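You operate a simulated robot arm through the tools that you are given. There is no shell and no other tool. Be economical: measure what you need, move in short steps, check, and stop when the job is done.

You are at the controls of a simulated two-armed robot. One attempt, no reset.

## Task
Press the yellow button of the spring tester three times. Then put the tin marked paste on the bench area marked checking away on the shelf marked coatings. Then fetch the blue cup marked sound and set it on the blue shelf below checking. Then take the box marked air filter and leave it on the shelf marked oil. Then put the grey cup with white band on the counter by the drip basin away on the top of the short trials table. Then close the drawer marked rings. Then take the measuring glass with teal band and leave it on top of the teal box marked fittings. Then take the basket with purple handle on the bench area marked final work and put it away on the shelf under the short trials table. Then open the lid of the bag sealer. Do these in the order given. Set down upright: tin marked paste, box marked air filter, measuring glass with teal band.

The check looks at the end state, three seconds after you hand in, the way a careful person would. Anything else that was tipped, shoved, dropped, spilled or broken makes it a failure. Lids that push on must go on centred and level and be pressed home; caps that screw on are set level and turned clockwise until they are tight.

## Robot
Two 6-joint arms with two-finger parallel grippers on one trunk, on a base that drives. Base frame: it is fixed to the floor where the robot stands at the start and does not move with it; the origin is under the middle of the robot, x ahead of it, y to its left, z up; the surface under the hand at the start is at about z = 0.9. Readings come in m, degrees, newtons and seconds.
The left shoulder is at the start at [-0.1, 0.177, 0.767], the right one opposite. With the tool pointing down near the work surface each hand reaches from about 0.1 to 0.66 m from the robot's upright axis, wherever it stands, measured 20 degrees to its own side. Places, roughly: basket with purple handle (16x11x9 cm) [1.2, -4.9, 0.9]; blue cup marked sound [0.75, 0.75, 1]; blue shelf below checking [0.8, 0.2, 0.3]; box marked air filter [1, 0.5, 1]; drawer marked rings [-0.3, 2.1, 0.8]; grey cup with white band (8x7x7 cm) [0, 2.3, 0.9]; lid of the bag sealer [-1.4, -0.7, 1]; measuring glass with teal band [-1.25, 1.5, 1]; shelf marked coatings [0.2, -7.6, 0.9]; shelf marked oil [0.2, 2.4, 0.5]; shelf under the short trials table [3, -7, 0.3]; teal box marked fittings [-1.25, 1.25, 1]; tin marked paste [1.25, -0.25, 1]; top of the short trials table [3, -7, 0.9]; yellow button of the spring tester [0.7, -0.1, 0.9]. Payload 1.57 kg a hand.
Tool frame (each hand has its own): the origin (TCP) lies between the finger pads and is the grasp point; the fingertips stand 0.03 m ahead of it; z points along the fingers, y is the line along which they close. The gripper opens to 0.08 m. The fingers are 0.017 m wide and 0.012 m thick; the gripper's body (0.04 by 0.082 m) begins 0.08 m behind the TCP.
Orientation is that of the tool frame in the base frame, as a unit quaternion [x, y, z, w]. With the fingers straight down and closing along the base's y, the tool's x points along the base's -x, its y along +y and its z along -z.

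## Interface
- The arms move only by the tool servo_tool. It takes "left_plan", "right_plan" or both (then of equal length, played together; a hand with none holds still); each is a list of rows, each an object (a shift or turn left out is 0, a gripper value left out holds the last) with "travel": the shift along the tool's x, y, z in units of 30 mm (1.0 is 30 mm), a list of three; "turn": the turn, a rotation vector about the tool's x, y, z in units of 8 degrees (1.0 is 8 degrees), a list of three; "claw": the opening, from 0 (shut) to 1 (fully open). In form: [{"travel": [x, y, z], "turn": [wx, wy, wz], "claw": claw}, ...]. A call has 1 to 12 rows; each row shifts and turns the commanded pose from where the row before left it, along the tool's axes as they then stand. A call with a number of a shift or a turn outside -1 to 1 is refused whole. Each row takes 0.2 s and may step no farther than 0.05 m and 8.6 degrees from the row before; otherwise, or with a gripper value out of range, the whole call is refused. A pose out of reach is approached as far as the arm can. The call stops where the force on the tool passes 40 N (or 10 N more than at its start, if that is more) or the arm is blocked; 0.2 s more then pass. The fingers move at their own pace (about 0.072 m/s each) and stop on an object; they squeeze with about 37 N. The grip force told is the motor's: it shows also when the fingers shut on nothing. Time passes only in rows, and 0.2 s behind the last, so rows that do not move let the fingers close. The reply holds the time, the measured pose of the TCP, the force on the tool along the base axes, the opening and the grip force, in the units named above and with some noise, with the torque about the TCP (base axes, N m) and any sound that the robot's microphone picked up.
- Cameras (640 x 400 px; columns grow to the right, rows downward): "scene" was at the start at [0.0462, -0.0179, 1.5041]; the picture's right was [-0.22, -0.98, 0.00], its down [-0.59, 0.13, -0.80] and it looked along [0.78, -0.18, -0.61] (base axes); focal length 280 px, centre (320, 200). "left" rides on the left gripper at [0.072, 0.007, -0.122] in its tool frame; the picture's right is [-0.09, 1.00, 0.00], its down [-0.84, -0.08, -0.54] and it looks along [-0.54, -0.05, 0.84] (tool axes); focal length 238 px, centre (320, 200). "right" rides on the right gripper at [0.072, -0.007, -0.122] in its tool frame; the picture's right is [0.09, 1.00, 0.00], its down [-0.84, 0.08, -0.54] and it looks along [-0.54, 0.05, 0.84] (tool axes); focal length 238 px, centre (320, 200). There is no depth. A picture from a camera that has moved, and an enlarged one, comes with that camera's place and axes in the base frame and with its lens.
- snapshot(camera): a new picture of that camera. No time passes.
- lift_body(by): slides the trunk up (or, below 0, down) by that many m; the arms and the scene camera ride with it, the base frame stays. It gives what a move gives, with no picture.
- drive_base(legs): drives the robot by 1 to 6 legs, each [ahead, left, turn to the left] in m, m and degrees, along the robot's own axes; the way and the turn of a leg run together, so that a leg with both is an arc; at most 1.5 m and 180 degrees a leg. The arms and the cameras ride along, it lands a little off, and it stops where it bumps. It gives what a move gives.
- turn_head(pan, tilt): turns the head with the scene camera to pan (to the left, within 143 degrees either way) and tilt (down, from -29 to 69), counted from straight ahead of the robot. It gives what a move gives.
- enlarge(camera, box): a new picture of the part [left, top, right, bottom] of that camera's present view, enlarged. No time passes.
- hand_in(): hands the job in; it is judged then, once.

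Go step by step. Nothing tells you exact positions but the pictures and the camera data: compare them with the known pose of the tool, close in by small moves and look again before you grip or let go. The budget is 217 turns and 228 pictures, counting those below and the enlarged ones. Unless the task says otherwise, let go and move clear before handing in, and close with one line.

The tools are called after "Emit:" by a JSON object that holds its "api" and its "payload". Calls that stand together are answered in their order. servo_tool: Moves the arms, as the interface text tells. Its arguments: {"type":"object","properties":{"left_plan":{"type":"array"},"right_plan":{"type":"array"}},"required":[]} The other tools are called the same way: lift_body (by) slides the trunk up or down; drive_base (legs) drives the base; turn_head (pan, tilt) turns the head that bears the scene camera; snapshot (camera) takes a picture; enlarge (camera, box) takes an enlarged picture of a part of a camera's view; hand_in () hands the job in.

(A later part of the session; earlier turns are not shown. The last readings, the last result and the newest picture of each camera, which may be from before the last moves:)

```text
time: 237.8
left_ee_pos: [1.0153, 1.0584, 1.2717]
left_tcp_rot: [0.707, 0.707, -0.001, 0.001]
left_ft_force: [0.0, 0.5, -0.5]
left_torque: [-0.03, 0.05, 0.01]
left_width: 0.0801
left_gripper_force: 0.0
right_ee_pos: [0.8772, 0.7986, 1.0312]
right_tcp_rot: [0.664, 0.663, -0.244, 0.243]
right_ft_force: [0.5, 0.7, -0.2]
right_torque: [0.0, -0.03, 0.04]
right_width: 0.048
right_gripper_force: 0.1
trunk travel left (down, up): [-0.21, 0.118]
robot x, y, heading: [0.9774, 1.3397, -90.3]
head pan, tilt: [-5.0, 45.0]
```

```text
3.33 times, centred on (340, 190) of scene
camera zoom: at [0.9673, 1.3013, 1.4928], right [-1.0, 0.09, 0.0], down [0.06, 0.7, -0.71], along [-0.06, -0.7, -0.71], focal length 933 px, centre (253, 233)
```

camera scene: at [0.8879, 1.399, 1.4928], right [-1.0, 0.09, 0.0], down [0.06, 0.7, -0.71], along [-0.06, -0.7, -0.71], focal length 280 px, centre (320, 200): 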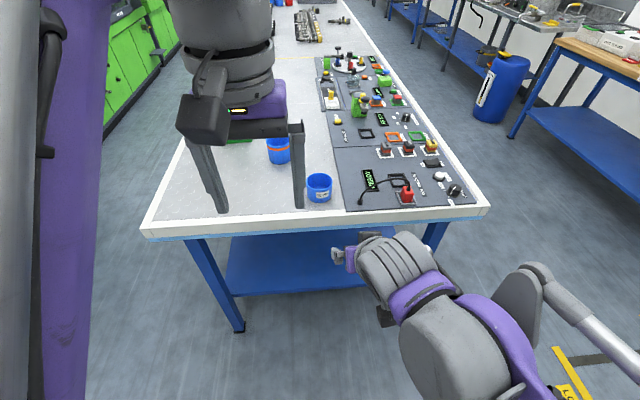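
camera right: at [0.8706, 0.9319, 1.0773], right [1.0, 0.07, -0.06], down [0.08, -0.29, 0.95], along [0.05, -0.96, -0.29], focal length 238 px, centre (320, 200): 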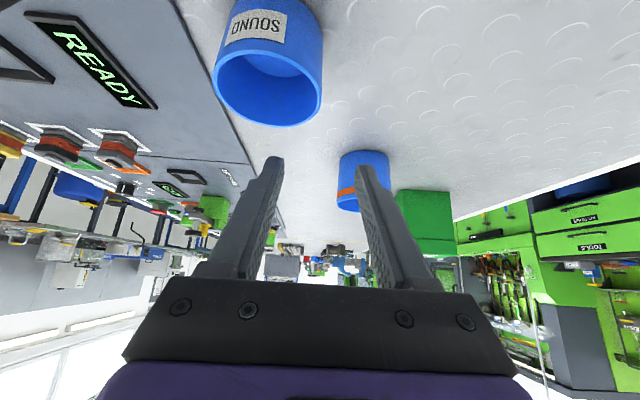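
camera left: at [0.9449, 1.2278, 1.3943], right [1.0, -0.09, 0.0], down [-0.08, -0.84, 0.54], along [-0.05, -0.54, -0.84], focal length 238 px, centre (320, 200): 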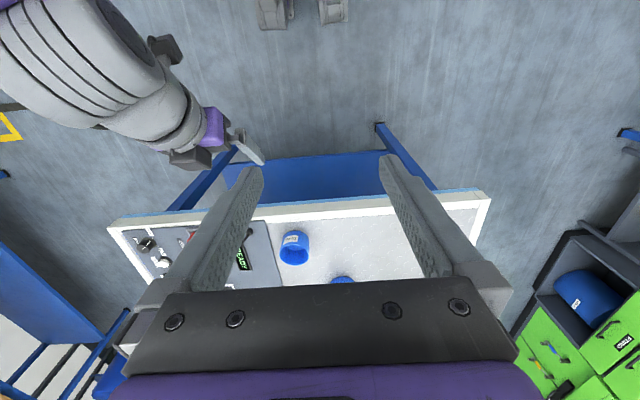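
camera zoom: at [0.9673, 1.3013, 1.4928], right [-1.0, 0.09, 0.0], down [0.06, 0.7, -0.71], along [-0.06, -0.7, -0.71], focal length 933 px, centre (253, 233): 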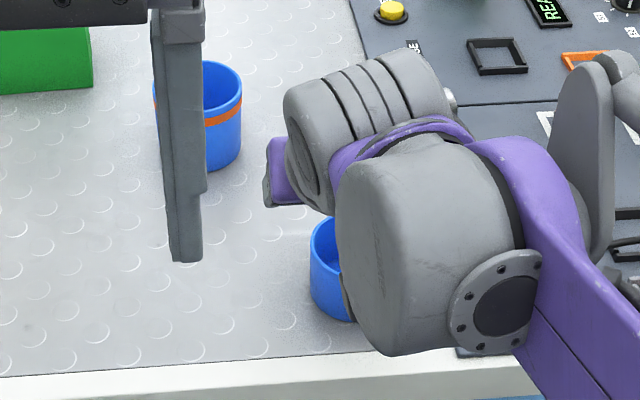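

The cup wall centre sits at x≈0.872. I'll align slightly and descend over the wall.

Emit:
{"api": "servo_tool", "payload": {"right_plan": [{"travel": [0.11, -0.17, -0.1]}, {"travel": [0.6, 0, 0.71]}, {"travel": [0.6, 0, 0.71]}, {}]}}

Emit:
{"api": "snapshot", "payload": {"camera": "right"}}

```text
time: 238.8
left_ee_pos: [1.0161, 1.0576, 1.2722]
left_tcp_rot: [0.708, 0.706, 0.0, 0.0]
left_ft_force: [-0.1, -0.3, 0.1]
left_torque: [-0.01, -0.01, 0.0]
left_width: 0.0799
left_gripper_force: 0.0
right_ee_pos: [0.872, 0.8039, 0.9753]
right_tcp_rot: [0.664, 0.664, -0.243, 0.243]
right_ft_force: [0.5, 0.0, -0.1]
right_torque: [-0.03, 0.01, 0.0]
right_width: 0.0482
right_gripper_force: 0.0
trunk travel left (down, up): [-0.21, 0.118]
robot x, y, heading: [0.9748, 1.342, -89.9]
head pan, tilt: [-5.0, 45.0]
```

```text
169 pictures are left
camera right: at [0.8659, 0.9375, 1.0206], right [1.0, 0.07, -0.06], down [0.08, -0.29, 0.95], along [0.05, -0.95, -0.29], focal length 238 px, centre (320, 200)
```

right: 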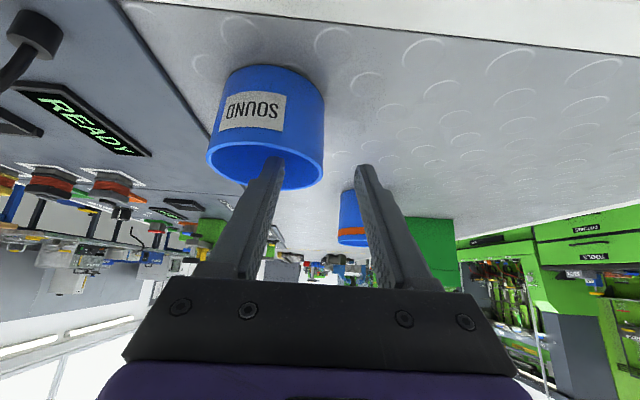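

The inner finger is inside the cup's opening. I'll go down the rest and close.

Emit:
{"api": "servo_tool", "payload": {"right_plan": [{"travel": [0.29, 0, 0.345]}, {"travel": [0.29, 0, 0.345]}, {}]}}

Emit:
{"api": "servo_tool", "payload": {"right_plan": [{"claw": 0.4}, {"claw": 0.2}, {"claw": 0}, {"claw": 0}, {"claw": 0}]}}

Emit:
{"api": "snapshot", "payload": {"camera": "right"}}

```text
time: 239.6
left_ee_pos: [1.0167, 1.0585, 1.273]
left_tcp_rot: [0.708, 0.706, 0.001, 0.0]
left_ft_force: [-0.1, 0.2, 0.0]
left_torque: [-0.01, -0.02, -0.01]
left_width: 0.0801
left_gripper_force: 0.0
right_ee_pos: [0.8733, 0.806, 0.9488]
right_tcp_rot: [0.664, 0.664, -0.243, 0.243]
right_ft_force: [0.1, 0.0, 0.9]
right_torque: [0.02, 0.02, -0.01]
right_width: 0.048
right_gripper_force: 0.0
trunk travel left (down, up): [-0.21, 0.118]
robot x, y, heading: [0.9759, 1.3396, -90.1]
head pan, tilt: [-5.0, 45.0]
```

```text
time: 240.8
left_ee_pos: [1.016, 1.0576, 1.2714]
left_tcp_rot: [0.707, 0.707, 0.001, 0.0]
left_ft_force: [0.4, -1.1, 0.3]
left_torque: [0.01, -0.01, 0.02]
left_width: 0.08
left_gripper_force: 0.0
right_ee_pos: [0.8729, 0.8055, 0.9485]
right_tcp_rot: [0.665, 0.663, -0.243, 0.243]
right_ft_force: [-3.2, -0.2, 2.8]
right_torque: [0.06, 0.21, 0.02]
right_width: 0.0105
right_gripper_force: 28.7
trunk travel left (down, up): [-0.21, 0.118]
robot x, y, heading: [0.9752, 1.3407, -90.1]
head pan, tilt: [-5.0, 45.0]
```

```text
168 pictures are left
camera right: at [0.8653, 0.9383, 0.9943], right [1.0, 0.07, -0.06], down [0.08, -0.29, 0.95], along [0.05, -0.96, -0.29], focal length 238 px, centre (320, 200)
```

right: 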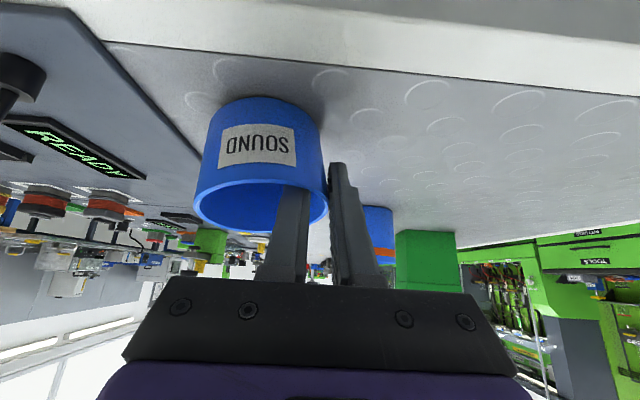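

Gripped on the wall. I'll lift a little and check that it holds level.

Emit:
{"api": "servo_tool", "payload": {"right_plan": [{"travel": [-0.21, 0, -0.255]}, {"travel": [-0.43, 0, -0.51]}, {"travel": [-0.43, 0, -0.51]}, {"travel": [-0.43, 0, -0.51]}, {}]}}

Emit:
{"api": "snapshot", "payload": {"camera": "right"}}

Emit:
{"api": "snapshot", "payload": {"camera": "left"}}

```text
time: 242.0
left_ee_pos: [1.0151, 1.057, 1.273]
left_tcp_rot: [0.708, 0.706, 0.0, 0.0]
left_ft_force: [0.5, -0.7, -0.5]
left_torque: [0.0, -0.01, 0.01]
left_width: 0.08
left_gripper_force: 0.0
right_ee_pos: [0.8698, 0.8072, 1.0204]
right_tcp_rot: [0.665, 0.664, -0.243, 0.243]
right_ft_force: [0.3, -0.5, -0.2]
right_torque: [-0.03, 0.0, 0.01]
right_width: 0.0068
right_gripper_force: 26.5
trunk travel left (down, up): [-0.21, 0.118]
robot x, y, heading: [0.974, 1.3423, -90.1]
head pan, tilt: [-5.0, 45.0]
```

```text
167 pictures are left
camera right: at [0.8643, 0.9395, 1.0664], right [1.0, 0.07, -0.06], down [0.08, -0.29, 0.95], along [0.05, -0.95, -0.29], focal length 238 px, centre (320, 200)
```

right: 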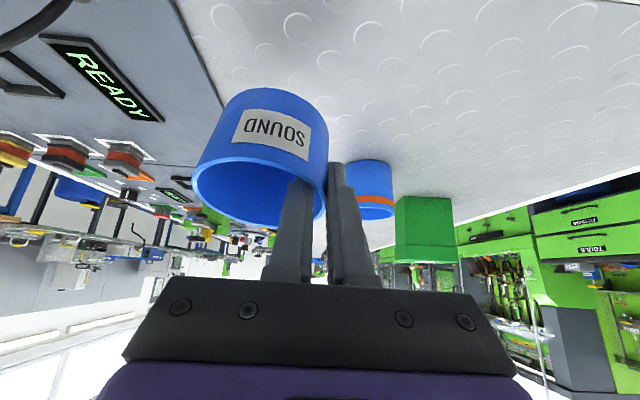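

```text
166 pictures are left
camera left: at [1.0242, 1.129, 1.3943], right [1.0, -0.09, 0.0], down [-0.08, -0.84, 0.54], along [-0.05, -0.54, -0.84], focal length 238 px, centre (320, 200)
```

left: 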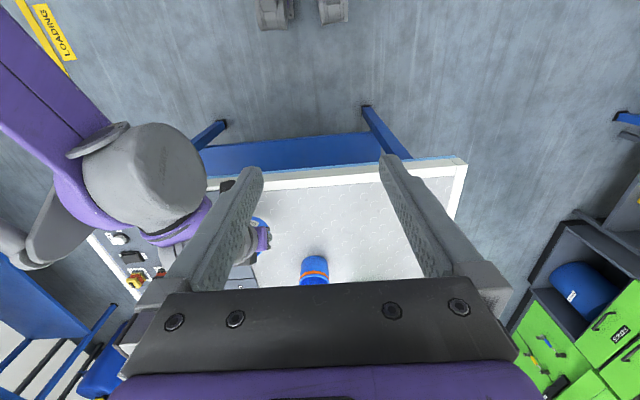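

The cup is held with a slight lean that will settle on release. I'll draw it back beyond the bench end, then lower the trunk.

Emit:
{"api": "servo_tool", "payload": {"right_plan": [{"travel": [0.868, 0, -0.728]}, {"travel": [0.868, 0, -0.728]}, {"travel": [0.868, 0, -0.728]}, {"travel": [0.868, 0, -0.728]}, {"travel": [0.868, 0, -0.728]}, {}]}}

Emit:
{"api": "drive_base", "payload": {"legs": [[-0.06, 0, 0]]}}

Emit:
{"api": "lift_body", "payload": {"by": -0.2}}

Emit:
{"api": "snapshot", "payload": {"camera": "scene"}}

Emit:
{"api": "snapshot", "payload": {"camera": "right"}}

```text
time: 243.4
left_ee_pos: [1.0173, 1.0567, 1.2717]
left_tcp_rot: [0.708, 0.706, 0.0, -0.001]
left_ft_force: [-0.1, 0.1, -0.3]
left_torque: [0.03, 0.0, -0.02]
left_width: 0.0798
left_gripper_force: 0.1
right_ee_pos: [0.8684, 0.974, 1.0162]
right_tcp_rot: [0.665, 0.663, -0.243, 0.243]
right_ft_force: [-1.1, 0.0, 0.0]
right_torque: [-0.01, -0.02, 0.0]
right_width: 0.0067
right_gripper_force: 26.5
trunk travel left (down, up): [-0.21, 0.118]
robot x, y, heading: [0.9759, 1.3433, -89.9]
head pan, tilt: [-5.0, 45.0]
```

```text
time: 244.3
left_ee_pos: [1.0163, 1.1193, 1.2721]
left_tcp_rot: [0.708, 0.706, -0.001, 0.001]
left_ft_force: [0.0, 0.6, 0.1]
left_torque: [-0.04, 0.03, 0.0]
left_width: 0.0797
left_gripper_force: 0.1
right_ee_pos: [0.8698, 1.0362, 1.0171]
right_tcp_rot: [0.665, 0.663, -0.244, 0.243]
right_ft_force: [0.8, 0.2, -0.4]
right_torque: [-0.01, -0.03, -0.02]
right_width: 0.0067
right_gripper_force: 26.5
trunk travel left (down, up): [-0.21, 0.118]
robot x, y, heading: [0.9741, 1.4058, -90.4]
head pan, tilt: [-5.0, 45.0]
```

```text
time: 246.5
left_ee_pos: [1.0154, 1.0855, 1.0503]
left_tcp_rot: [0.708, 0.706, 0.016, -0.016]
left_ft_force: [-0.6, 0.7, -0.8]
left_torque: [-0.01, 0.01, -0.02]
left_width: 0.0801
left_gripper_force: 0.1
right_ee_pos: [0.8689, 1.0353, 0.8155]
right_tcp_rot: [0.666, 0.662, -0.244, 0.243]
right_ft_force: [-0.5, -1.0, -1.2]
right_torque: [0.01, 0.01, 0.0]
right_width: 0.0067
right_gripper_force: 26.0
trunk travel left (down, up): [-0.01, 0.318]
robot x, y, heading: [0.9721, 1.4023, -90.1]
head pan, tilt: [-5.0, 45.0]
```

```text
165 pictures are left
camera scene: at [0.9674, 1.3129, 1.2886], right [-1.0, 0.09, 0.0], down [0.06, 0.7, -0.71], along [-0.06, -0.7, -0.71], focal length 280 px, centre (320, 200)
```

scene: 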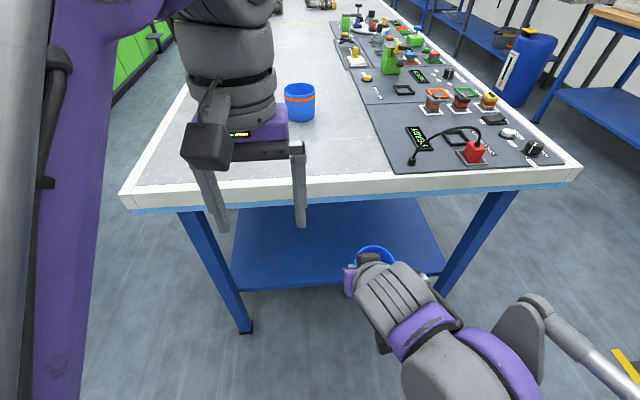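

```text
164 pictures are left
camera right: at [0.8634, 1.1683, 0.8623], right [1.0, 0.07, -0.06], down [0.08, -0.29, 0.95], along [0.05, -0.96, -0.29], focal length 238 px, centre (320, 200)
```

right: 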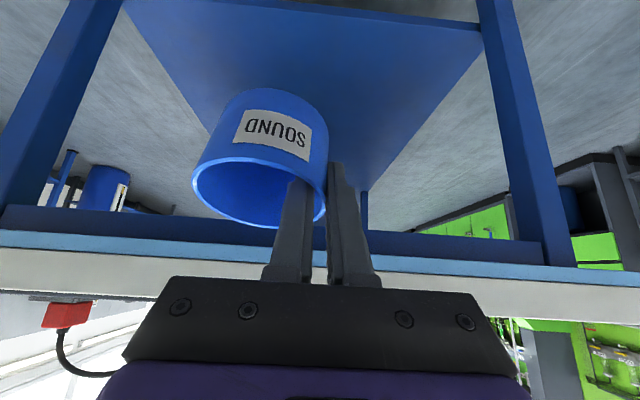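

The trunk is down. Next I'll lower the right hand in front of the shelf opening and look.

Emit:
{"api": "servo_tool", "payload": {"right_plan": [{"travel": [0.833, 0, 0.993]}, {"travel": [0.833, 0, 0.993]}, {"travel": [0.833, 0, 0.993]}, {"travel": [0.833, 0, 0.993]}, {"travel": [0.833, 0, 0.993]}, {"travel": [0.833, 0, 0.993]}, {"travel": [0.833, 0, 0.993]}, {"travel": [0.833, 0, 0.993]}, {"travel": [0.833, 0, 0.993]}, {}]}}

Emit:
{"api": "snapshot", "payload": {"camera": "scene"}}

Emit:
{"api": "snapshot", "payload": {"camera": "right"}}

```text
time: 248.7
left_ee_pos: [1.0153, 1.0843, 1.0501]
left_tcp_rot: [0.708, 0.706, 0.017, -0.016]
left_ft_force: [0.7, -0.2, -0.6]
left_torque: [0.0, 0.01, -0.01]
left_width: 0.0799
left_gripper_force: 0.1
right_ee_pos: [0.873, 1.017, 0.4853]
right_tcp_rot: [0.665, 0.663, -0.244, 0.242]
right_ft_force: [-0.2, 0.5, 0.0]
right_torque: [-0.02, -0.02, -0.01]
right_width: 0.0061
right_gripper_force: 26.0
right hand out of reach, approached as far as the arm can: row 9
trunk travel left (down, up): [-0.01, 0.318]
robot x, y, heading: [0.9718, 1.4006, -90.4]
head pan, tilt: [-5.0, 45.0]
```

```text
163 pictures are left
camera scene: at [0.9674, 1.3129, 1.2886], right [-1.0, 0.09, 0.0], down [0.06, 0.7, -0.71], along [-0.06, -0.7, -0.71], focal length 280 px, centre (320, 200)
```

scene: 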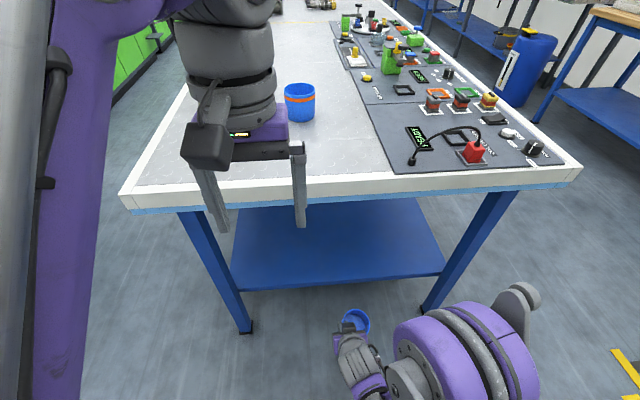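

```text
162 pictures are left
camera right: at [0.8665, 1.1508, 0.5317], right [1.0, 0.07, -0.06], down [0.08, -0.29, 0.95], along [0.05, -0.95, -0.29], focal length 238 px, centre (320, 200)
```

right: 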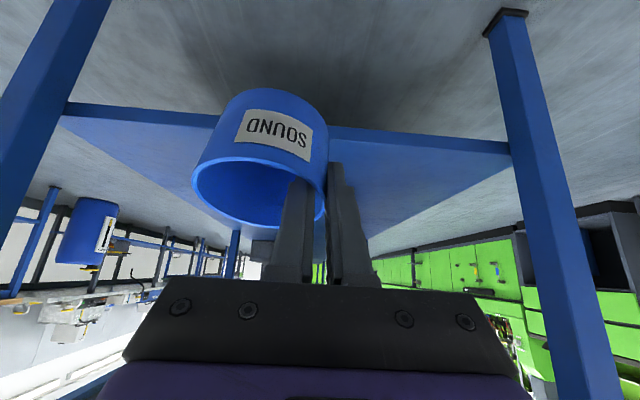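

The shelf top is at about z≈0.287, with its end edge at y≈0.744. I'll drive in 0.16 m, then reach the cup in above the shelf.

Emit:
{"api": "drive_base", "payload": {"legs": [[0.16, 0, 0.4]]}}

Emit:
{"api": "servo_tool", "payload": {"right_plan": [{"travel": [-0.75, 0, 0.63]}, {"travel": [-0.75, 0, 0.63]}, {"travel": [-0.75, 0, 0.63]}, {"travel": [-0.75, 0, 0.63]}, {}]}}

Emit:
{"api": "snapshot", "payload": {"camera": "scene"}}

Emit:
{"api": "snapshot", "payload": {"camera": "right"}}

```text
time: 250.2
left_ee_pos: [1.0171, 0.9208, 1.0495]
left_tcp_rot: [0.707, 0.707, 0.017, -0.017]
left_ft_force: [0.1, -0.6, -0.3]
left_torque: [0.03, 0.01, 0.0]
left_width: 0.08
left_gripper_force: 0.1
right_ee_pos: [0.8737, 0.8553, 0.4854]
right_tcp_rot: [0.664, 0.664, -0.242, 0.242]
right_ft_force: [-0.3, -0.8, -1.2]
right_torque: [0.01, 0.01, -0.01]
right_width: 0.0058
right_gripper_force: 25.8
trunk travel left (down, up): [-0.01, 0.318]
robot x, y, heading: [0.9727, 1.2386, -90.1]
head pan, tilt: [-5.0, 45.0]
```

```text
time: 251.3
left_ee_pos: [1.0164, 0.9218, 1.0505]
left_tcp_rot: [0.707, 0.707, 0.016, -0.017]
left_ft_force: [0.7, -0.1, -0.3]
left_torque: [0.0, 0.02, 0.0]
left_width: 0.08
left_gripper_force: 0.0
right_ee_pos: [0.8754, 0.7352, 0.4877]
right_tcp_rot: [0.664, 0.664, -0.244, 0.242]
right_ft_force: [-0.1, 0.2, -1.0]
right_torque: [-0.03, -0.04, 0.01]
right_width: 0.0059
right_gripper_force: 25.9
trunk travel left (down, up): [-0.01, 0.318]
robot x, y, heading: [0.9759, 1.2388, -90.1]
head pan, tilt: [-5.0, 45.0]
```

```text
161 pictures are left
camera scene: at [0.9675, 1.1506, 1.2886], right [-1.0, 0.09, 0.0], down [0.06, 0.7, -0.71], along [-0.06, -0.7, -0.71], focal length 280 px, centre (320, 200)
```

scene: 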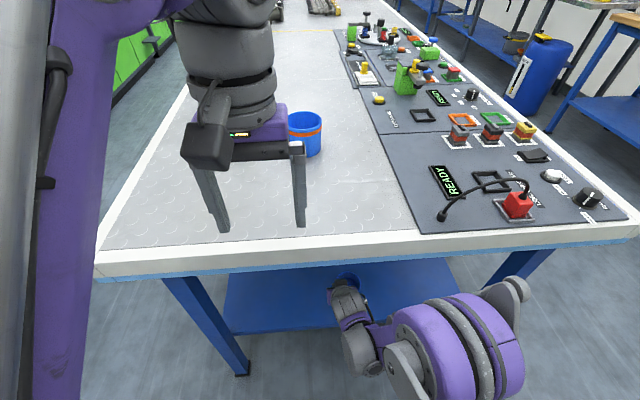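

```text
160 pictures are left
camera right: at [0.8699, 0.8675, 0.5341], right [1.0, 0.07, -0.06], down [0.08, -0.29, 0.95], along [0.05, -0.95, -0.29], focal length 238 px, centre (320, 200)
```

right: 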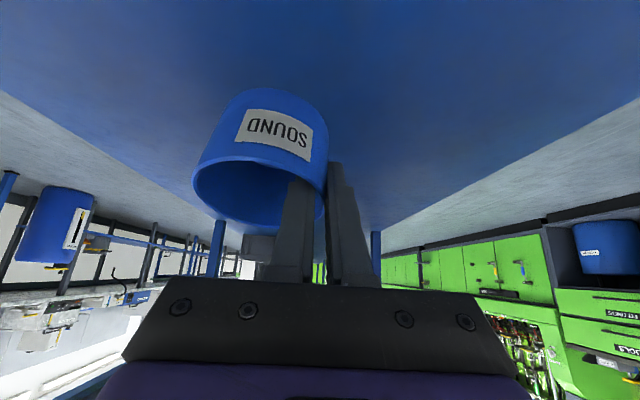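

Emit:
{"api": "servo_tool", "payload": {"right_plan": [{"travel": [0.03, 0, 1]}, {"travel": [0.03, 0, 1]}, {"travel": [0.03, 0, 1]}, {"travel": [0.03, 0, 1]}, {"travel": [0.03, 0, 1]}, {}]}}

Emit:
{"api": "snapshot", "payload": {"camera": "right"}}

Emit:
{"api": "snapshot", "payload": {"camera": "scene"}}

```text
time: 252.8
left_ee_pos: [1.0168, 0.9222, 1.0503]
left_tcp_rot: [0.706, 0.707, 0.016, -0.017]
left_ft_force: [0.9, -0.4, -0.5]
left_torque: [-0.02, 0.0, 0.05]
left_width: 0.0799
left_gripper_force: 0.2
right_ee_pos: [0.8745, 0.6438, 0.365]
right_tcp_rot: [0.664, 0.664, -0.243, 0.243]
right_ft_force: [-0.2, 0.8, -1.0]
right_torque: [0.0, 0.0, 0.0]
right_width: 0.0057
right_gripper_force: 25.7
trunk travel left (down, up): [-0.01, 0.318]
robot x, y, heading: [0.9712, 1.2382, -89.9]
head pan, tilt: [-5.0, 45.0]
```

```text
159 pictures are left
camera right: at [0.8688, 0.7765, 0.411], right [1.0, 0.07, -0.06], down [0.08, -0.29, 0.95], along [0.05, -0.95, -0.29], focal length 238 px, centre (320, 200)
```

right: 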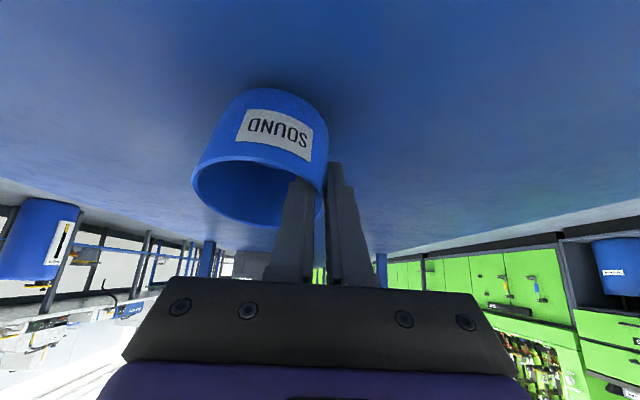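

```text
158 pictures are left
camera scene: at [0.9675, 1.1506, 1.2886], right [-1.0, 0.09, 0.0], down [0.06, 0.7, -0.71], along [-0.06, -0.7, -0.71], focal length 280 px, centre (320, 200)
```

scene: 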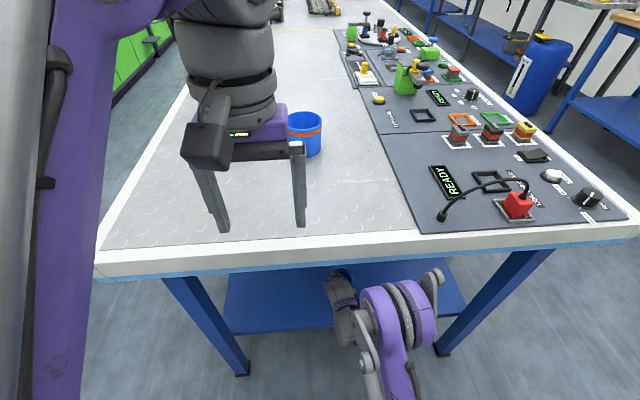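

Emit:
{"api": "servo_tool", "payload": {"right_plan": [{"travel": [0.13, 0, 0.153]}, {"travel": [0.13, 0, 0.153]}, {"travel": [0.086, 0, 0.102]}, {}]}}

Emit:
{"api": "servo_tool", "payload": {"right_plan": [{"travel": [0.065, 0, 0.077]}, {}]}}

Emit:
{"api": "servo_tool", "payload": {"right_plan": [{"travel": [0.065, 0, 0.077]}, {}]}}

Emit:
{"api": "snapshot", "payload": {"camera": "right"}}

```text
time: 253.8
left_ee_pos: [1.0173, 0.9231, 1.0499]
left_tcp_rot: [0.707, 0.707, 0.016, -0.016]
left_ft_force: [0.0, 0.0, 0.0]
left_torque: [-0.05, 0.02, 0.01]
left_width: 0.0801
left_gripper_force: 0.0
right_ee_pos: [0.8734, 0.6445, 0.3527]
right_tcp_rot: [0.664, 0.664, -0.243, 0.243]
right_ft_force: [5.8, -2.9, 18.5]
right_torque: [0.19, 0.25, -0.03]
right_width: 0.0061
right_gripper_force: 26.2
trunk travel left (down, up): [-0.01, 0.318]
robot x, y, heading: [0.9727, 1.2394, -89.9]
head pan, tilt: [-5.0, 45.0]
```

```text
time: 254.3
left_ee_pos: [1.0176, 0.9255, 1.0504]
left_tcp_rot: [0.707, 0.707, 0.015, -0.017]
left_ft_force: [-0.6, 0.3, 0.6]
left_torque: [-0.03, 0.01, 0.03]
left_width: 0.0801
left_gripper_force: 0.1
right_ee_pos: [0.8749, 0.6443, 0.3498]
right_tcp_rot: [0.663, 0.664, -0.244, 0.244]
right_ft_force: [9.5, -3.9, 35.2]
right_torque: [0.26, 0.49, -0.02]
right_width: 0.0064
right_gripper_force: 26.4
trunk travel left (down, up): [-0.01, 0.318]
robot x, y, heading: [0.9758, 1.2349, -90.0]
head pan, tilt: [-5.0, 45.0]
```

```text
time: 254.9
left_ee_pos: [1.0173, 0.9243, 1.05]
left_tcp_rot: [0.706, 0.708, 0.017, -0.017]
left_ft_force: [-0.5, 0.1, 0.1]
left_torque: [0.01, 0.0, 0.04]
left_width: 0.0802
left_gripper_force: 0.1
right_ee_pos: [0.8741, 0.6455, 0.3465]
right_tcp_rot: [0.664, 0.663, -0.245, 0.243]
right_ft_force: [7.4, -2.1, 36.7]
right_torque: [0.41, 0.59, -0.07]
right_width: 0.0075
right_gripper_force: 26.8
trunk travel left (down, up): [-0.01, 0.318]
robot x, y, heading: [0.9756, 1.2358, -90.1]
head pan, tilt: [-5.0, 45.0]
```

```text
157 pictures are left
camera right: at [0.8677, 0.7776, 0.3928], right [1.0, 0.07, -0.06], down [0.08, -0.29, 0.96], along [0.05, -0.96, -0.29], focal length 238 px, centre (320, 200)
```

right: 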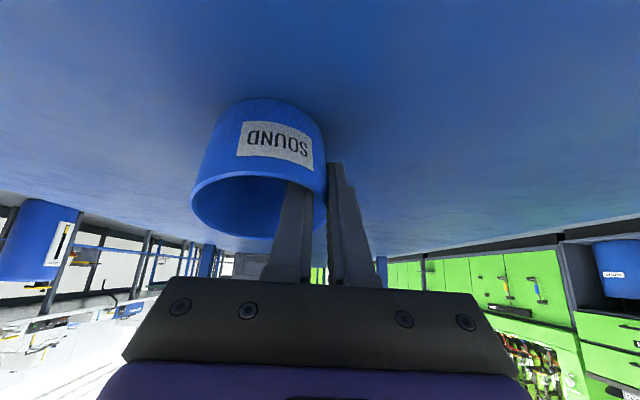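

The cup rests on the shelf. I'll relieve the load and open.

Emit:
{"api": "servo_tool", "payload": {"right_plan": [{"travel": [-0.03, 0, -0.036]}, {"claw": 0.3}, {"claw": 0.5}, {"claw": 0.5}]}}

Emit:
{"api": "snapshot", "payload": {"camera": "right"}}

```text
time: 255.9
left_ee_pos: [1.017, 0.9221, 1.0491]
left_tcp_rot: [0.707, 0.707, 0.017, -0.017]
left_ft_force: [-0.3, -0.2, 0.4]
left_torque: [0.02, 0.01, 0.01]
left_width: 0.0802
left_gripper_force: 0.1
right_ee_pos: [0.8744, 0.6441, 0.3467]
right_tcp_rot: [0.664, 0.665, -0.242, 0.243]
right_ft_force: [0.0, 0.5, -0.2]
right_torque: [0.04, 0.02, 0.02]
right_width: 0.0401
right_gripper_force: 0.1
trunk travel left (down, up): [-0.01, 0.318]
robot x, y, heading: [0.9712, 1.2429, -89.9]
head pan, tilt: [-5.0, 45.0]
```

```text
156 pictures are left
camera right: at [0.8679, 0.7772, 0.3931], right [1.0, 0.07, -0.06], down [0.08, -0.29, 0.95], along [0.05, -0.95, -0.29], focal length 238 px, centre (320, 200)
```

right: 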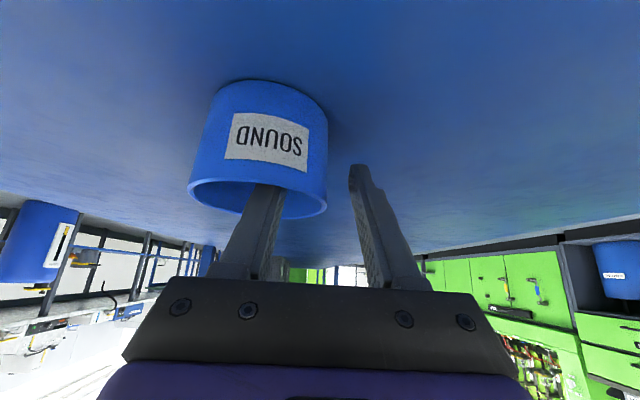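

The cup stands on its base. I'll withdraw along the finger axis, then pull back out.

Emit:
{"api": "servo_tool", "payload": {"right_plan": [{"travel": [0, 0, -0.7]}, {"travel": [0, 0, -0.9]}, {"travel": [0, 0, -0.9]}, {"travel": [0.5, 0, -0.8]}, {"travel": [0.7, 0, -0.6]}, {"travel": [0.7, 0, -0.6]}, {"travel": [0.7, 0, -0.6]}, {}]}}

Emit:
{"api": "snapshot", "payload": {"camera": "right"}}

Emit:
{"api": "snapshot", "payload": {"camera": "scene"}}

```text
time: 257.8
left_ee_pos: [1.0163, 0.922, 1.0508]
left_tcp_rot: [0.707, 0.706, 0.017, -0.017]
left_ft_force: [0.0, -0.4, -0.3]
left_torque: [0.0, 0.02, -0.01]
left_width: 0.0799
left_gripper_force: 0.1
right_ee_pos: [0.8749, 0.7951, 0.4218]
right_tcp_rot: [0.665, 0.664, -0.242, 0.242]
right_ft_force: [0.7, -0.6, -0.7]
right_torque: [0.02, -0.03, -0.01]
right_width: 0.0401
right_gripper_force: 0.1
right hand out of reach, approached as far as the arm can: row 7
trunk travel left (down, up): [-0.01, 0.318]
robot x, y, heading: [0.973, 1.2389, -90.2]
head pan, tilt: [-5.0, 45.0]
```

```text
155 pictures are left
camera right: at [0.8681, 0.9269, 0.469], right [1.0, 0.07, -0.06], down [0.08, -0.29, 0.95], along [0.05, -0.95, -0.3], focal length 238 px, centre (320, 200)
```

right: 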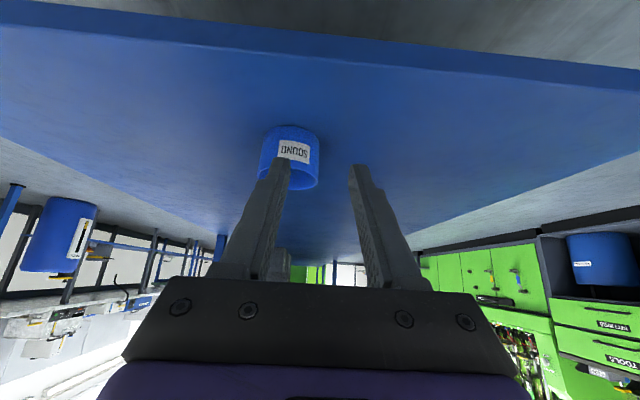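

```text
154 pictures are left
camera scene: at [0.9674, 1.1505, 1.2886], right [-1.0, 0.09, 0.0], down [0.06, 0.7, -0.71], along [-0.06, -0.7, -0.71], focal length 280 px, centre (320, 200)
```

scene: 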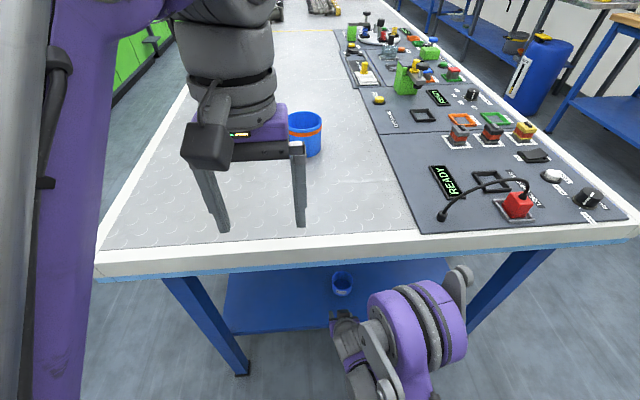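

The cup is on the blue shelf. Next is the green air filter box: I'll back off, raise the trunk and the right hand.

Emit:
{"api": "drive_base", "payload": {"legs": [[-0.2, 0, 0]]}}

Emit:
{"api": "lift_body", "payload": {"by": 0.2}}

Emit:
{"api": "servo_tool", "payload": {"right_plan": [{"travel": [-0.75, 0, -0.9], "claw": 1}, {"travel": [-0.75, 0, -0.9]}, {"travel": [-0.75, 0, -0.9]}, {"travel": [-0.75, 0, -0.9]}, {"travel": [-0.75, 0, -0.9]}, {"travel": [-0.75, 0, -0.9]}, {"travel": [-0.75, 0, -0.9]}, {"travel": [-0.75, 0, -0.9]}, {"travel": [-0.75, 0, -0.9]}, {"travel": [-0.75, 0, -0.9]}, {"travel": [-0.75, 0, -0.9]}, {"travel": [-0.75, 0, -0.9]}]}}

Emit:
{"api": "turn_head", "payload": {"pan": 10, "tilt": 45}}

Emit:
{"api": "snapshot", "payload": {"camera": "scene"}}

Emit:
{"api": "snapshot", "payload": {"camera": "left"}}

```text
time: 259.4
left_ee_pos: [1.0162, 1.1247, 1.0505]
left_tcp_rot: [0.707, 0.707, 0.017, -0.017]
left_ft_force: [-0.4, 0.2, 0.0]
left_torque: [-0.02, -0.01, -0.02]
left_width: 0.08
left_gripper_force: 0.1
right_ee_pos: [0.874, 0.9965, 0.4219]
right_tcp_rot: [0.664, 0.665, -0.242, 0.243]
right_ft_force: [-0.2, -0.2, 0.2]
right_torque: [0.06, -0.02, 0.0]
right_width: 0.04
right_gripper_force: 0.0
trunk travel left (down, up): [-0.01, 0.318]
robot x, y, heading: [0.973, 1.4414, -89.9]
head pan, tilt: [-5.0, 45.0]
```

```text
time: 261.5
left_ee_pos: [1.0164, 1.1239, 1.2507]
left_tcp_rot: [0.706, 0.707, 0.016, -0.016]
left_ft_force: [0.0, 0.7, 0.9]
left_torque: [-0.05, 0.03, -0.02]
left_width: 0.0801
left_gripper_force: 0.1
right_ee_pos: [0.8746, 0.9841, 0.6323]
right_tcp_rot: [0.661, 0.663, -0.249, 0.249]
right_ft_force: [-0.1, -0.4, -0.2]
right_torque: [0.04, 0.01, 0.0]
right_width: 0.0403
right_gripper_force: 0.1
trunk travel left (down, up): [-0.21, 0.118]
robot x, y, heading: [0.9742, 1.4407, -90.0]
head pan, tilt: [-5.0, 45.0]
```

```text
time: 264.1
left_ee_pos: [1.0172, 1.1252, 1.2502]
left_tcp_rot: [0.706, 0.708, 0.017, -0.016]
left_ft_force: [0.7, 0.0, -0.4]
left_torque: [0.03, 0.0, 0.0]
left_width: 0.0798
left_gripper_force: 0.1
right_ee_pos: [0.8741, 0.9994, 1.0533]
right_tcp_rot: [0.662, 0.662, -0.249, 0.249]
right_ft_force: [-0.1, -0.1, -0.4]
right_torque: [0.0, 0.0, 0.0]
right_width: 0.0798
right_gripper_force: 0.0
trunk travel left (down, up): [-0.21, 0.118]
robot x, y, heading: [0.975, 1.4413, -89.9]
head pan, tilt: [-5.0, 45.0]
```

```text
time: 264.9
left_ee_pos: [1.0172, 1.1251, 1.2504]
left_tcp_rot: [0.706, 0.708, 0.017, -0.016]
left_ft_force: [-0.7, -0.2, -0.6]
left_torque: [-0.01, -0.02, -0.01]
left_width: 0.0797
left_gripper_force: 0.0
right_ee_pos: [0.8739, 0.9978, 1.0541]
right_tcp_rot: [0.661, 0.662, -0.249, 0.248]
right_ft_force: [-0.4, 0.1, -0.5]
right_torque: [0.0, 0.0, 0.0]
right_width: 0.0799
right_gripper_force: 0.1
trunk travel left (down, up): [-0.21, 0.118]
robot x, y, heading: [0.9734, 1.4417, -89.8]
head pan, tilt: [10.0, 45.0]
```

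```text
153 pictures are left
camera scene: at [0.9885, 1.4022, 1.4928], right [-0.98, -0.17, 0.0], down [-0.12, 0.7, -0.71], along [0.12, -0.7, -0.71], focal length 280 px, centre (320, 200)
```

scene: 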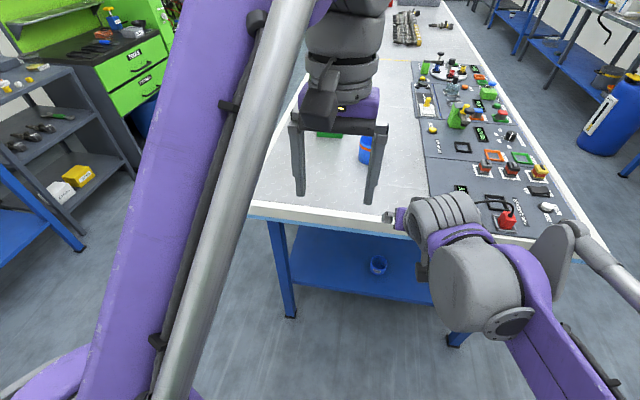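

```text
152 pictures are left
camera left: at [1.0248, 1.1908, 1.3755], right [1.0, -0.09, 0.0], down [-0.08, -0.86, 0.5], along [-0.05, -0.5, -0.86], focal length 238 px, centre (320, 200)
```

left: 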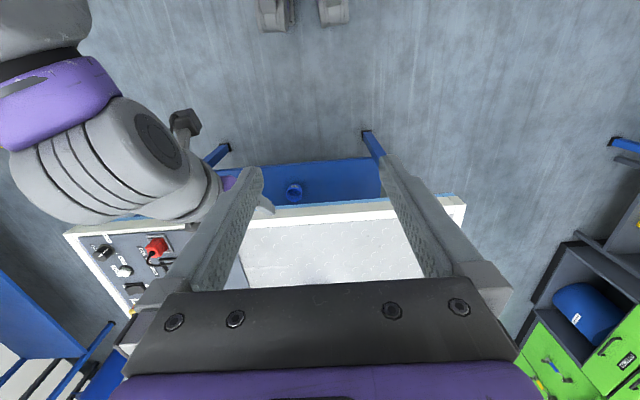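

The left hand blocks the view of the box, so I'll move it aside and look again.

Emit:
{"api": "servo_tool", "payload": {"left_plan": [{"travel": [0, 1, 0]}, {"travel": [0, 1, 0]}, {"travel": [0, 1, 0]}, {"travel": [0, 1, 0]}, {"travel": [0, 1, 0]}, {"travel": [0, 1, 0]}, {"travel": [0, 1, 0]}, {"travel": [0, 1, 0]}]}}

Emit:
{"api": "turn_head", "payload": {"pan": 0, "tilt": 38}}

Emit:
{"api": "snapshot", "payload": {"camera": "scene"}}

Emit:
{"api": "snapshot", "payload": {"camera": "right"}}

```text
time: 266.7
left_ee_pos: [1.2595, 1.1233, 1.2487]
left_tcp_rot: [0.707, 0.707, 0.016, -0.018]
left_ft_force: [-0.2, -0.1, 0.7]
left_torque: [0.01, 0.03, -0.01]
left_width: 0.0799
left_gripper_force: 0.0
right_ee_pos: [0.875, 0.9971, 1.054]
right_tcp_rot: [0.662, 0.662, -0.248, 0.248]
right_ft_force: [0.6, -0.1, -0.3]
right_torque: [-0.03, 0.04, 0.04]
right_width: 0.08
right_gripper_force: 0.0
trunk travel left (down, up): [-0.21, 0.118]
robot x, y, heading: [0.9747, 1.4412, -90.1]
head pan, tilt: [10.0, 45.0]
```

```text
time: 267.4
left_ee_pos: [1.2574, 1.1244, 1.2483]
left_tcp_rot: [0.707, 0.707, 0.017, -0.016]
left_ft_force: [-0.5, 0.0, -0.2]
left_torque: [0.01, 0.0, -0.03]
left_width: 0.0798
left_gripper_force: 0.2
right_ee_pos: [0.8742, 0.999, 1.0536]
right_tcp_rot: [0.661, 0.662, -0.25, 0.249]
right_ft_force: [-0.1, 1.3, -0.3]
right_torque: [0.0, -0.02, 0.05]
right_width: 0.0801
right_gripper_force: 0.0
trunk travel left (down, up): [-0.21, 0.118]
robot x, y, heading: [0.9754, 1.4433, -89.8]
head pan, tilt: [0.0, 38.0]
```

```text
151 pictures are left
camera scene: at [0.9744, 1.396, 1.503], right [-1.0, 0.0, 0.0], down [0.0, 0.62, -0.79], along [0.0, -0.79, -0.62], focal length 280 px, centre (320, 200)
```

scene: 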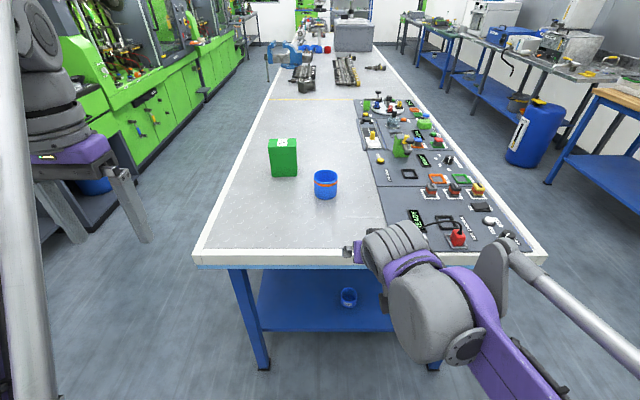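

```text
150 pictures are left
camera right: at [0.8679, 1.1318, 1.0976], right [1.0, 0.07, -0.06], down [0.08, -0.27, 0.96], along [0.05, -0.96, -0.28], focal length 238 px, centre (320, 200)
```

right: 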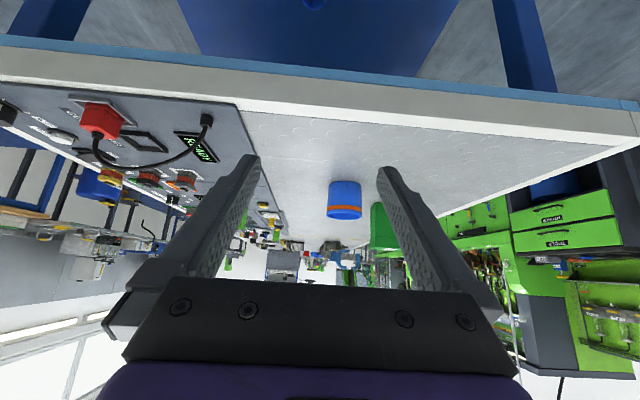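

Emit:
{"api": "enlarge", "payload": {"camera": "scene", "box": [240, 120, 360, 210]}}

```text
4.44 times, centred on (300, 165) of scene
camera zoom: at [0.9744, 1.396, 1.503], right [-1.0, 0.0, 0.0], down [0.0, 0.62, -0.79], along [0.0, -0.79, -0.62], focal length 1244 px, centre (409, 356)
```

zoom: 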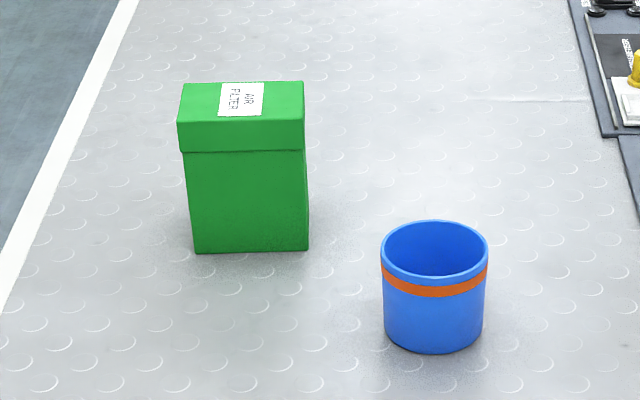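

The air filter box is about 0.10 (x) × 0.074 (y) × 0.126 high at [1.11, 0.437], so I must grip across y from the far side. First I'll look at the oil shelf.

Emit:
{"api": "turn_head", "payload": {"pan": -140, "tilt": 35}}

Emit:
{"api": "snapshot", "payload": {"camera": "scene"}}

```text
time: 269.6
left_ee_pos: [1.2573, 1.122, 1.2485]
left_tcp_rot: [0.706, 0.708, 0.016, -0.017]
left_ft_force: [-0.1, -0.3, -0.5]
left_torque: [0.0, 0.0, 0.02]
left_width: 0.0802
left_gripper_force: 0.1
right_ee_pos: [0.8748, 0.9981, 1.0545]
right_tcp_rot: [0.662, 0.662, -0.249, 0.248]
right_ft_force: [0.7, 0.0, 0.3]
right_torque: [0.0, 0.0, 0.0]
right_width: 0.08
right_gripper_force: 0.0
trunk travel left (down, up): [-0.21, 0.118]
robot x, y, heading: [0.9779, 1.4425, -89.8]
head pan, tilt: [-140.0, 35.0]
```

```text
148 pictures are left
camera scene: at [0.9177, 1.5496, 1.5076], right [0.77, 0.64, 0.0], down [0.37, -0.44, -0.82], along [-0.53, 0.63, -0.57], focal length 280 px, centre (320, 200)
```

scene: 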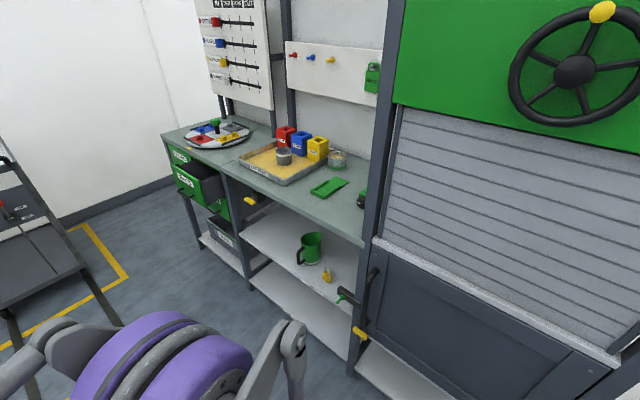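

The middle rack shelf has room. Now I'll go round to the far side of the bench, raising the right hand and setting its tilt to 30°.

Emit:
{"api": "servo_tool", "payload": {"right_plan": [{"travel": [-0.65, 0, -0.75], "turn": [0, 0.7, 0]}, {"travel": [-0.6, 0, -0.8], "turn": [0, 0.65, 0]}, {"travel": [-0.5, 0, -0.86]}, {"travel": [-0.5, 0, -0.86]}, {}]}}

Emit:
{"api": "drive_base", "payload": {"legs": [[0, 0.95, 0], [0, 0, -90], [0, 1.0, 0]]}}

Emit:
{"api": "turn_head", "payload": {"pan": -15, "tilt": 40}}

Emit:
{"api": "snapshot", "payload": {"camera": "scene"}}

```text
time: 270.9
left_ee_pos: [1.2574, 1.123, 1.2482]
left_tcp_rot: [0.706, 0.708, 0.016, -0.017]
left_ft_force: [0.0, 0.6, 0.4]
left_torque: [-0.02, 0.0, 0.06]
left_width: 0.0799
left_gripper_force: 0.1
right_ee_pos: [0.8746, 0.9944, 1.1737]
right_tcp_rot: [0.682, 0.683, -0.186, 0.185]
right_ft_force: [0.6, 0.3, 0.0]
right_torque: [-0.03, -0.02, 0.02]
right_width: 0.0799
right_gripper_force: 0.1
trunk travel left (down, up): [-0.21, 0.118]
robot x, y, heading: [0.9732, 1.4488, -89.9]
head pan, tilt: [-140.0, 35.0]
```

```text
time: 291.8
left_ee_pos: [1.6172, 0.1712, 1.2485]
left_tcp_rot: [1.0, 0.008, 0.025, 0.0]
left_ft_force: [0.0, -0.5, 0.7]
left_torque: [0.02, 0.0, -0.01]
left_width: 0.08
left_gripper_force: 0.0
right_ee_pos: [1.481, 0.552, 1.1733]
right_tcp_rot: [0.965, 0.008, -0.262, 0.001]
right_ft_force: [-0.1, -0.1, -0.1]
right_torque: [-0.01, 0.01, 0.0]
right_width: 0.0802
right_gripper_force: 0.1
trunk travel left (down, up): [-0.21, 0.118]
robot x, y, heading: [1.9313, 0.4623, -179.1]
head pan, tilt: [-140.0, 35.0]
```

```text
time: 293.9
left_ee_pos: [1.6163, 0.1713, 1.2495]
left_tcp_rot: [1.0, 0.009, 0.023, 0.001]
left_ft_force: [0.9, -0.5, 0.8]
left_torque: [0.0, -0.01, -0.01]
left_width: 0.0803
left_gripper_force: 0.1
right_ee_pos: [1.4809, 0.5523, 1.1738]
right_tcp_rot: [0.965, 0.008, -0.262, 0.001]
right_ft_force: [-0.2, -0.7, -0.8]
right_torque: [0.02, 0.0, 0.02]
right_width: 0.0799
right_gripper_force: 0.0
trunk travel left (down, up): [-0.21, 0.118]
robot x, y, heading: [1.9298, 0.4633, -178.7]
head pan, tilt: [-15.0, 40.0]
```

```text
147 pictures are left
camera scene: at [1.8885, 0.4834, 1.5], right [0.24, 0.97, 0.0], down [0.62, -0.16, -0.77], along [-0.74, 0.19, -0.64], focal length 280 px, centre (320, 200)
```

scene: 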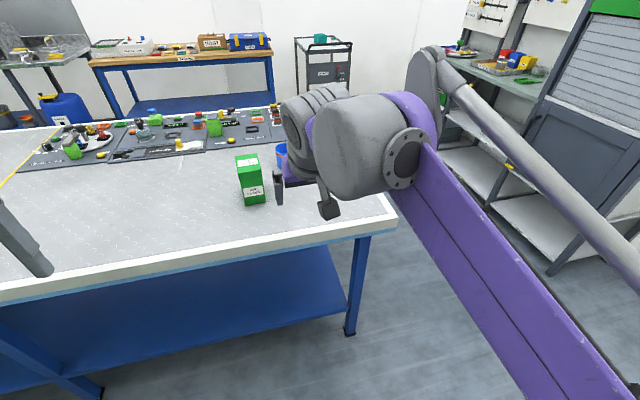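

Emit:
{"api": "drive_base", "payload": {"legs": [[0, 0, -1.3], [0, 0.13, 0], [0.22, 0, 0]]}}

Emit:
{"api": "snapshot", "payload": {"camera": "scene"}}

Emit:
{"api": "snapshot", "payload": {"camera": "right"}}

```text
time: 297.3
left_ee_pos: [1.3922, 0.0518, 1.2497]
left_tcp_rot: [1.0, -0.002, 0.023, 0.0]
left_ft_force: [-0.4, -0.5, -0.3]
left_torque: [-0.03, -0.06, -0.01]
left_width: 0.0799
left_gripper_force: 0.1
right_ee_pos: [1.265, 0.4355, 1.1732]
right_tcp_rot: [0.965, -0.002, -0.262, -0.001]
right_ft_force: [-0.2, 0.1, 0.4]
right_torque: [-0.02, -0.01, 0.01]
right_width: 0.0798
right_gripper_force: 0.0
trunk travel left (down, up): [-0.21, 0.118]
robot x, y, heading: [1.7129, 0.3334, 179.8]
head pan, tilt: [-15.0, 40.0]
```

```text
146 pictures are left
camera scene: at [1.6695, 0.3582, 1.5], right [0.26, 0.96, 0.0], down [0.62, -0.17, -0.77], along [-0.74, 0.2, -0.64], focal length 280 px, centre (320, 200)
```

scene: 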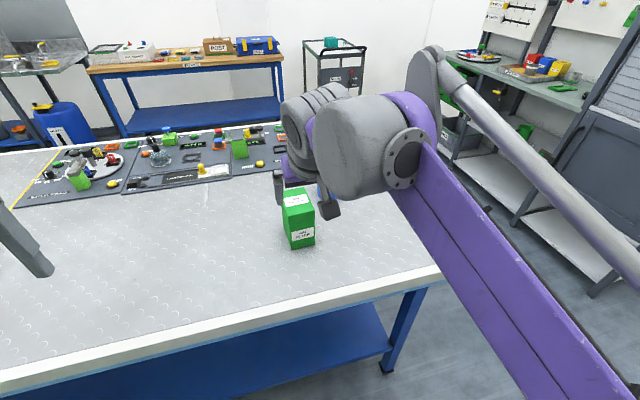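

```text
145 pictures are left
camera right: at [1.3891, 0.4411, 1.242], right [0.07, -1.0, -0.05], down [-0.45, -0.08, 0.89], along [-0.89, -0.05, -0.45], focal length 238 px, centre (320, 200)
```

right: 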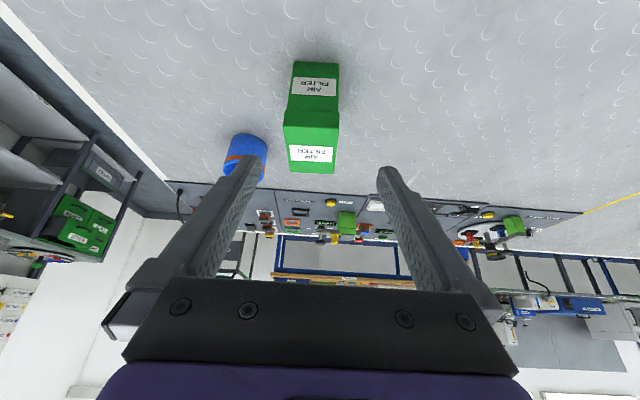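

Emit:
{"api": "enlarge", "payload": {"camera": "right", "box": [250, 40, 370, 190]}}

Emit:
{"api": "enlarge", "payload": {"camera": "scene", "box": [250, 160, 350, 260]}}

```text
2.67 times, centred on (310, 115) of right
camera zoom: at [1.3891, 0.4411, 1.242], right [0.07, -1.0, -0.05], down [-0.45, -0.08, 0.89], along [-0.89, -0.05, -0.45], focal length 636 px, centre (347, 427)
```

zoom: 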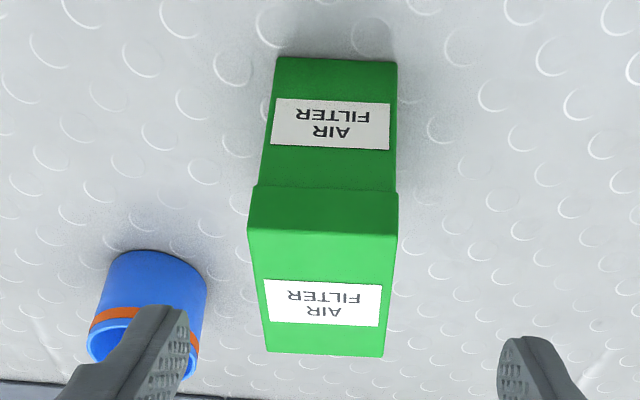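

```text
4.00 times, centred on (300, 210) of scene
camera zoom: at [1.6695, 0.3582, 1.5], right [0.26, 0.96, 0.0], down [0.62, -0.17, -0.77], along [-0.74, 0.2, -0.64], focal length 1120 px, centre (400, 160)
```

zoom: 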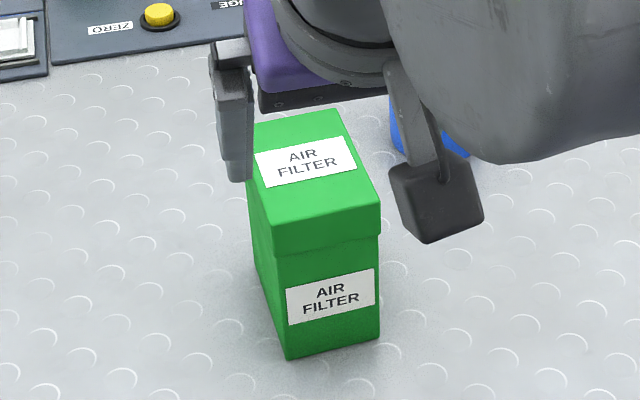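

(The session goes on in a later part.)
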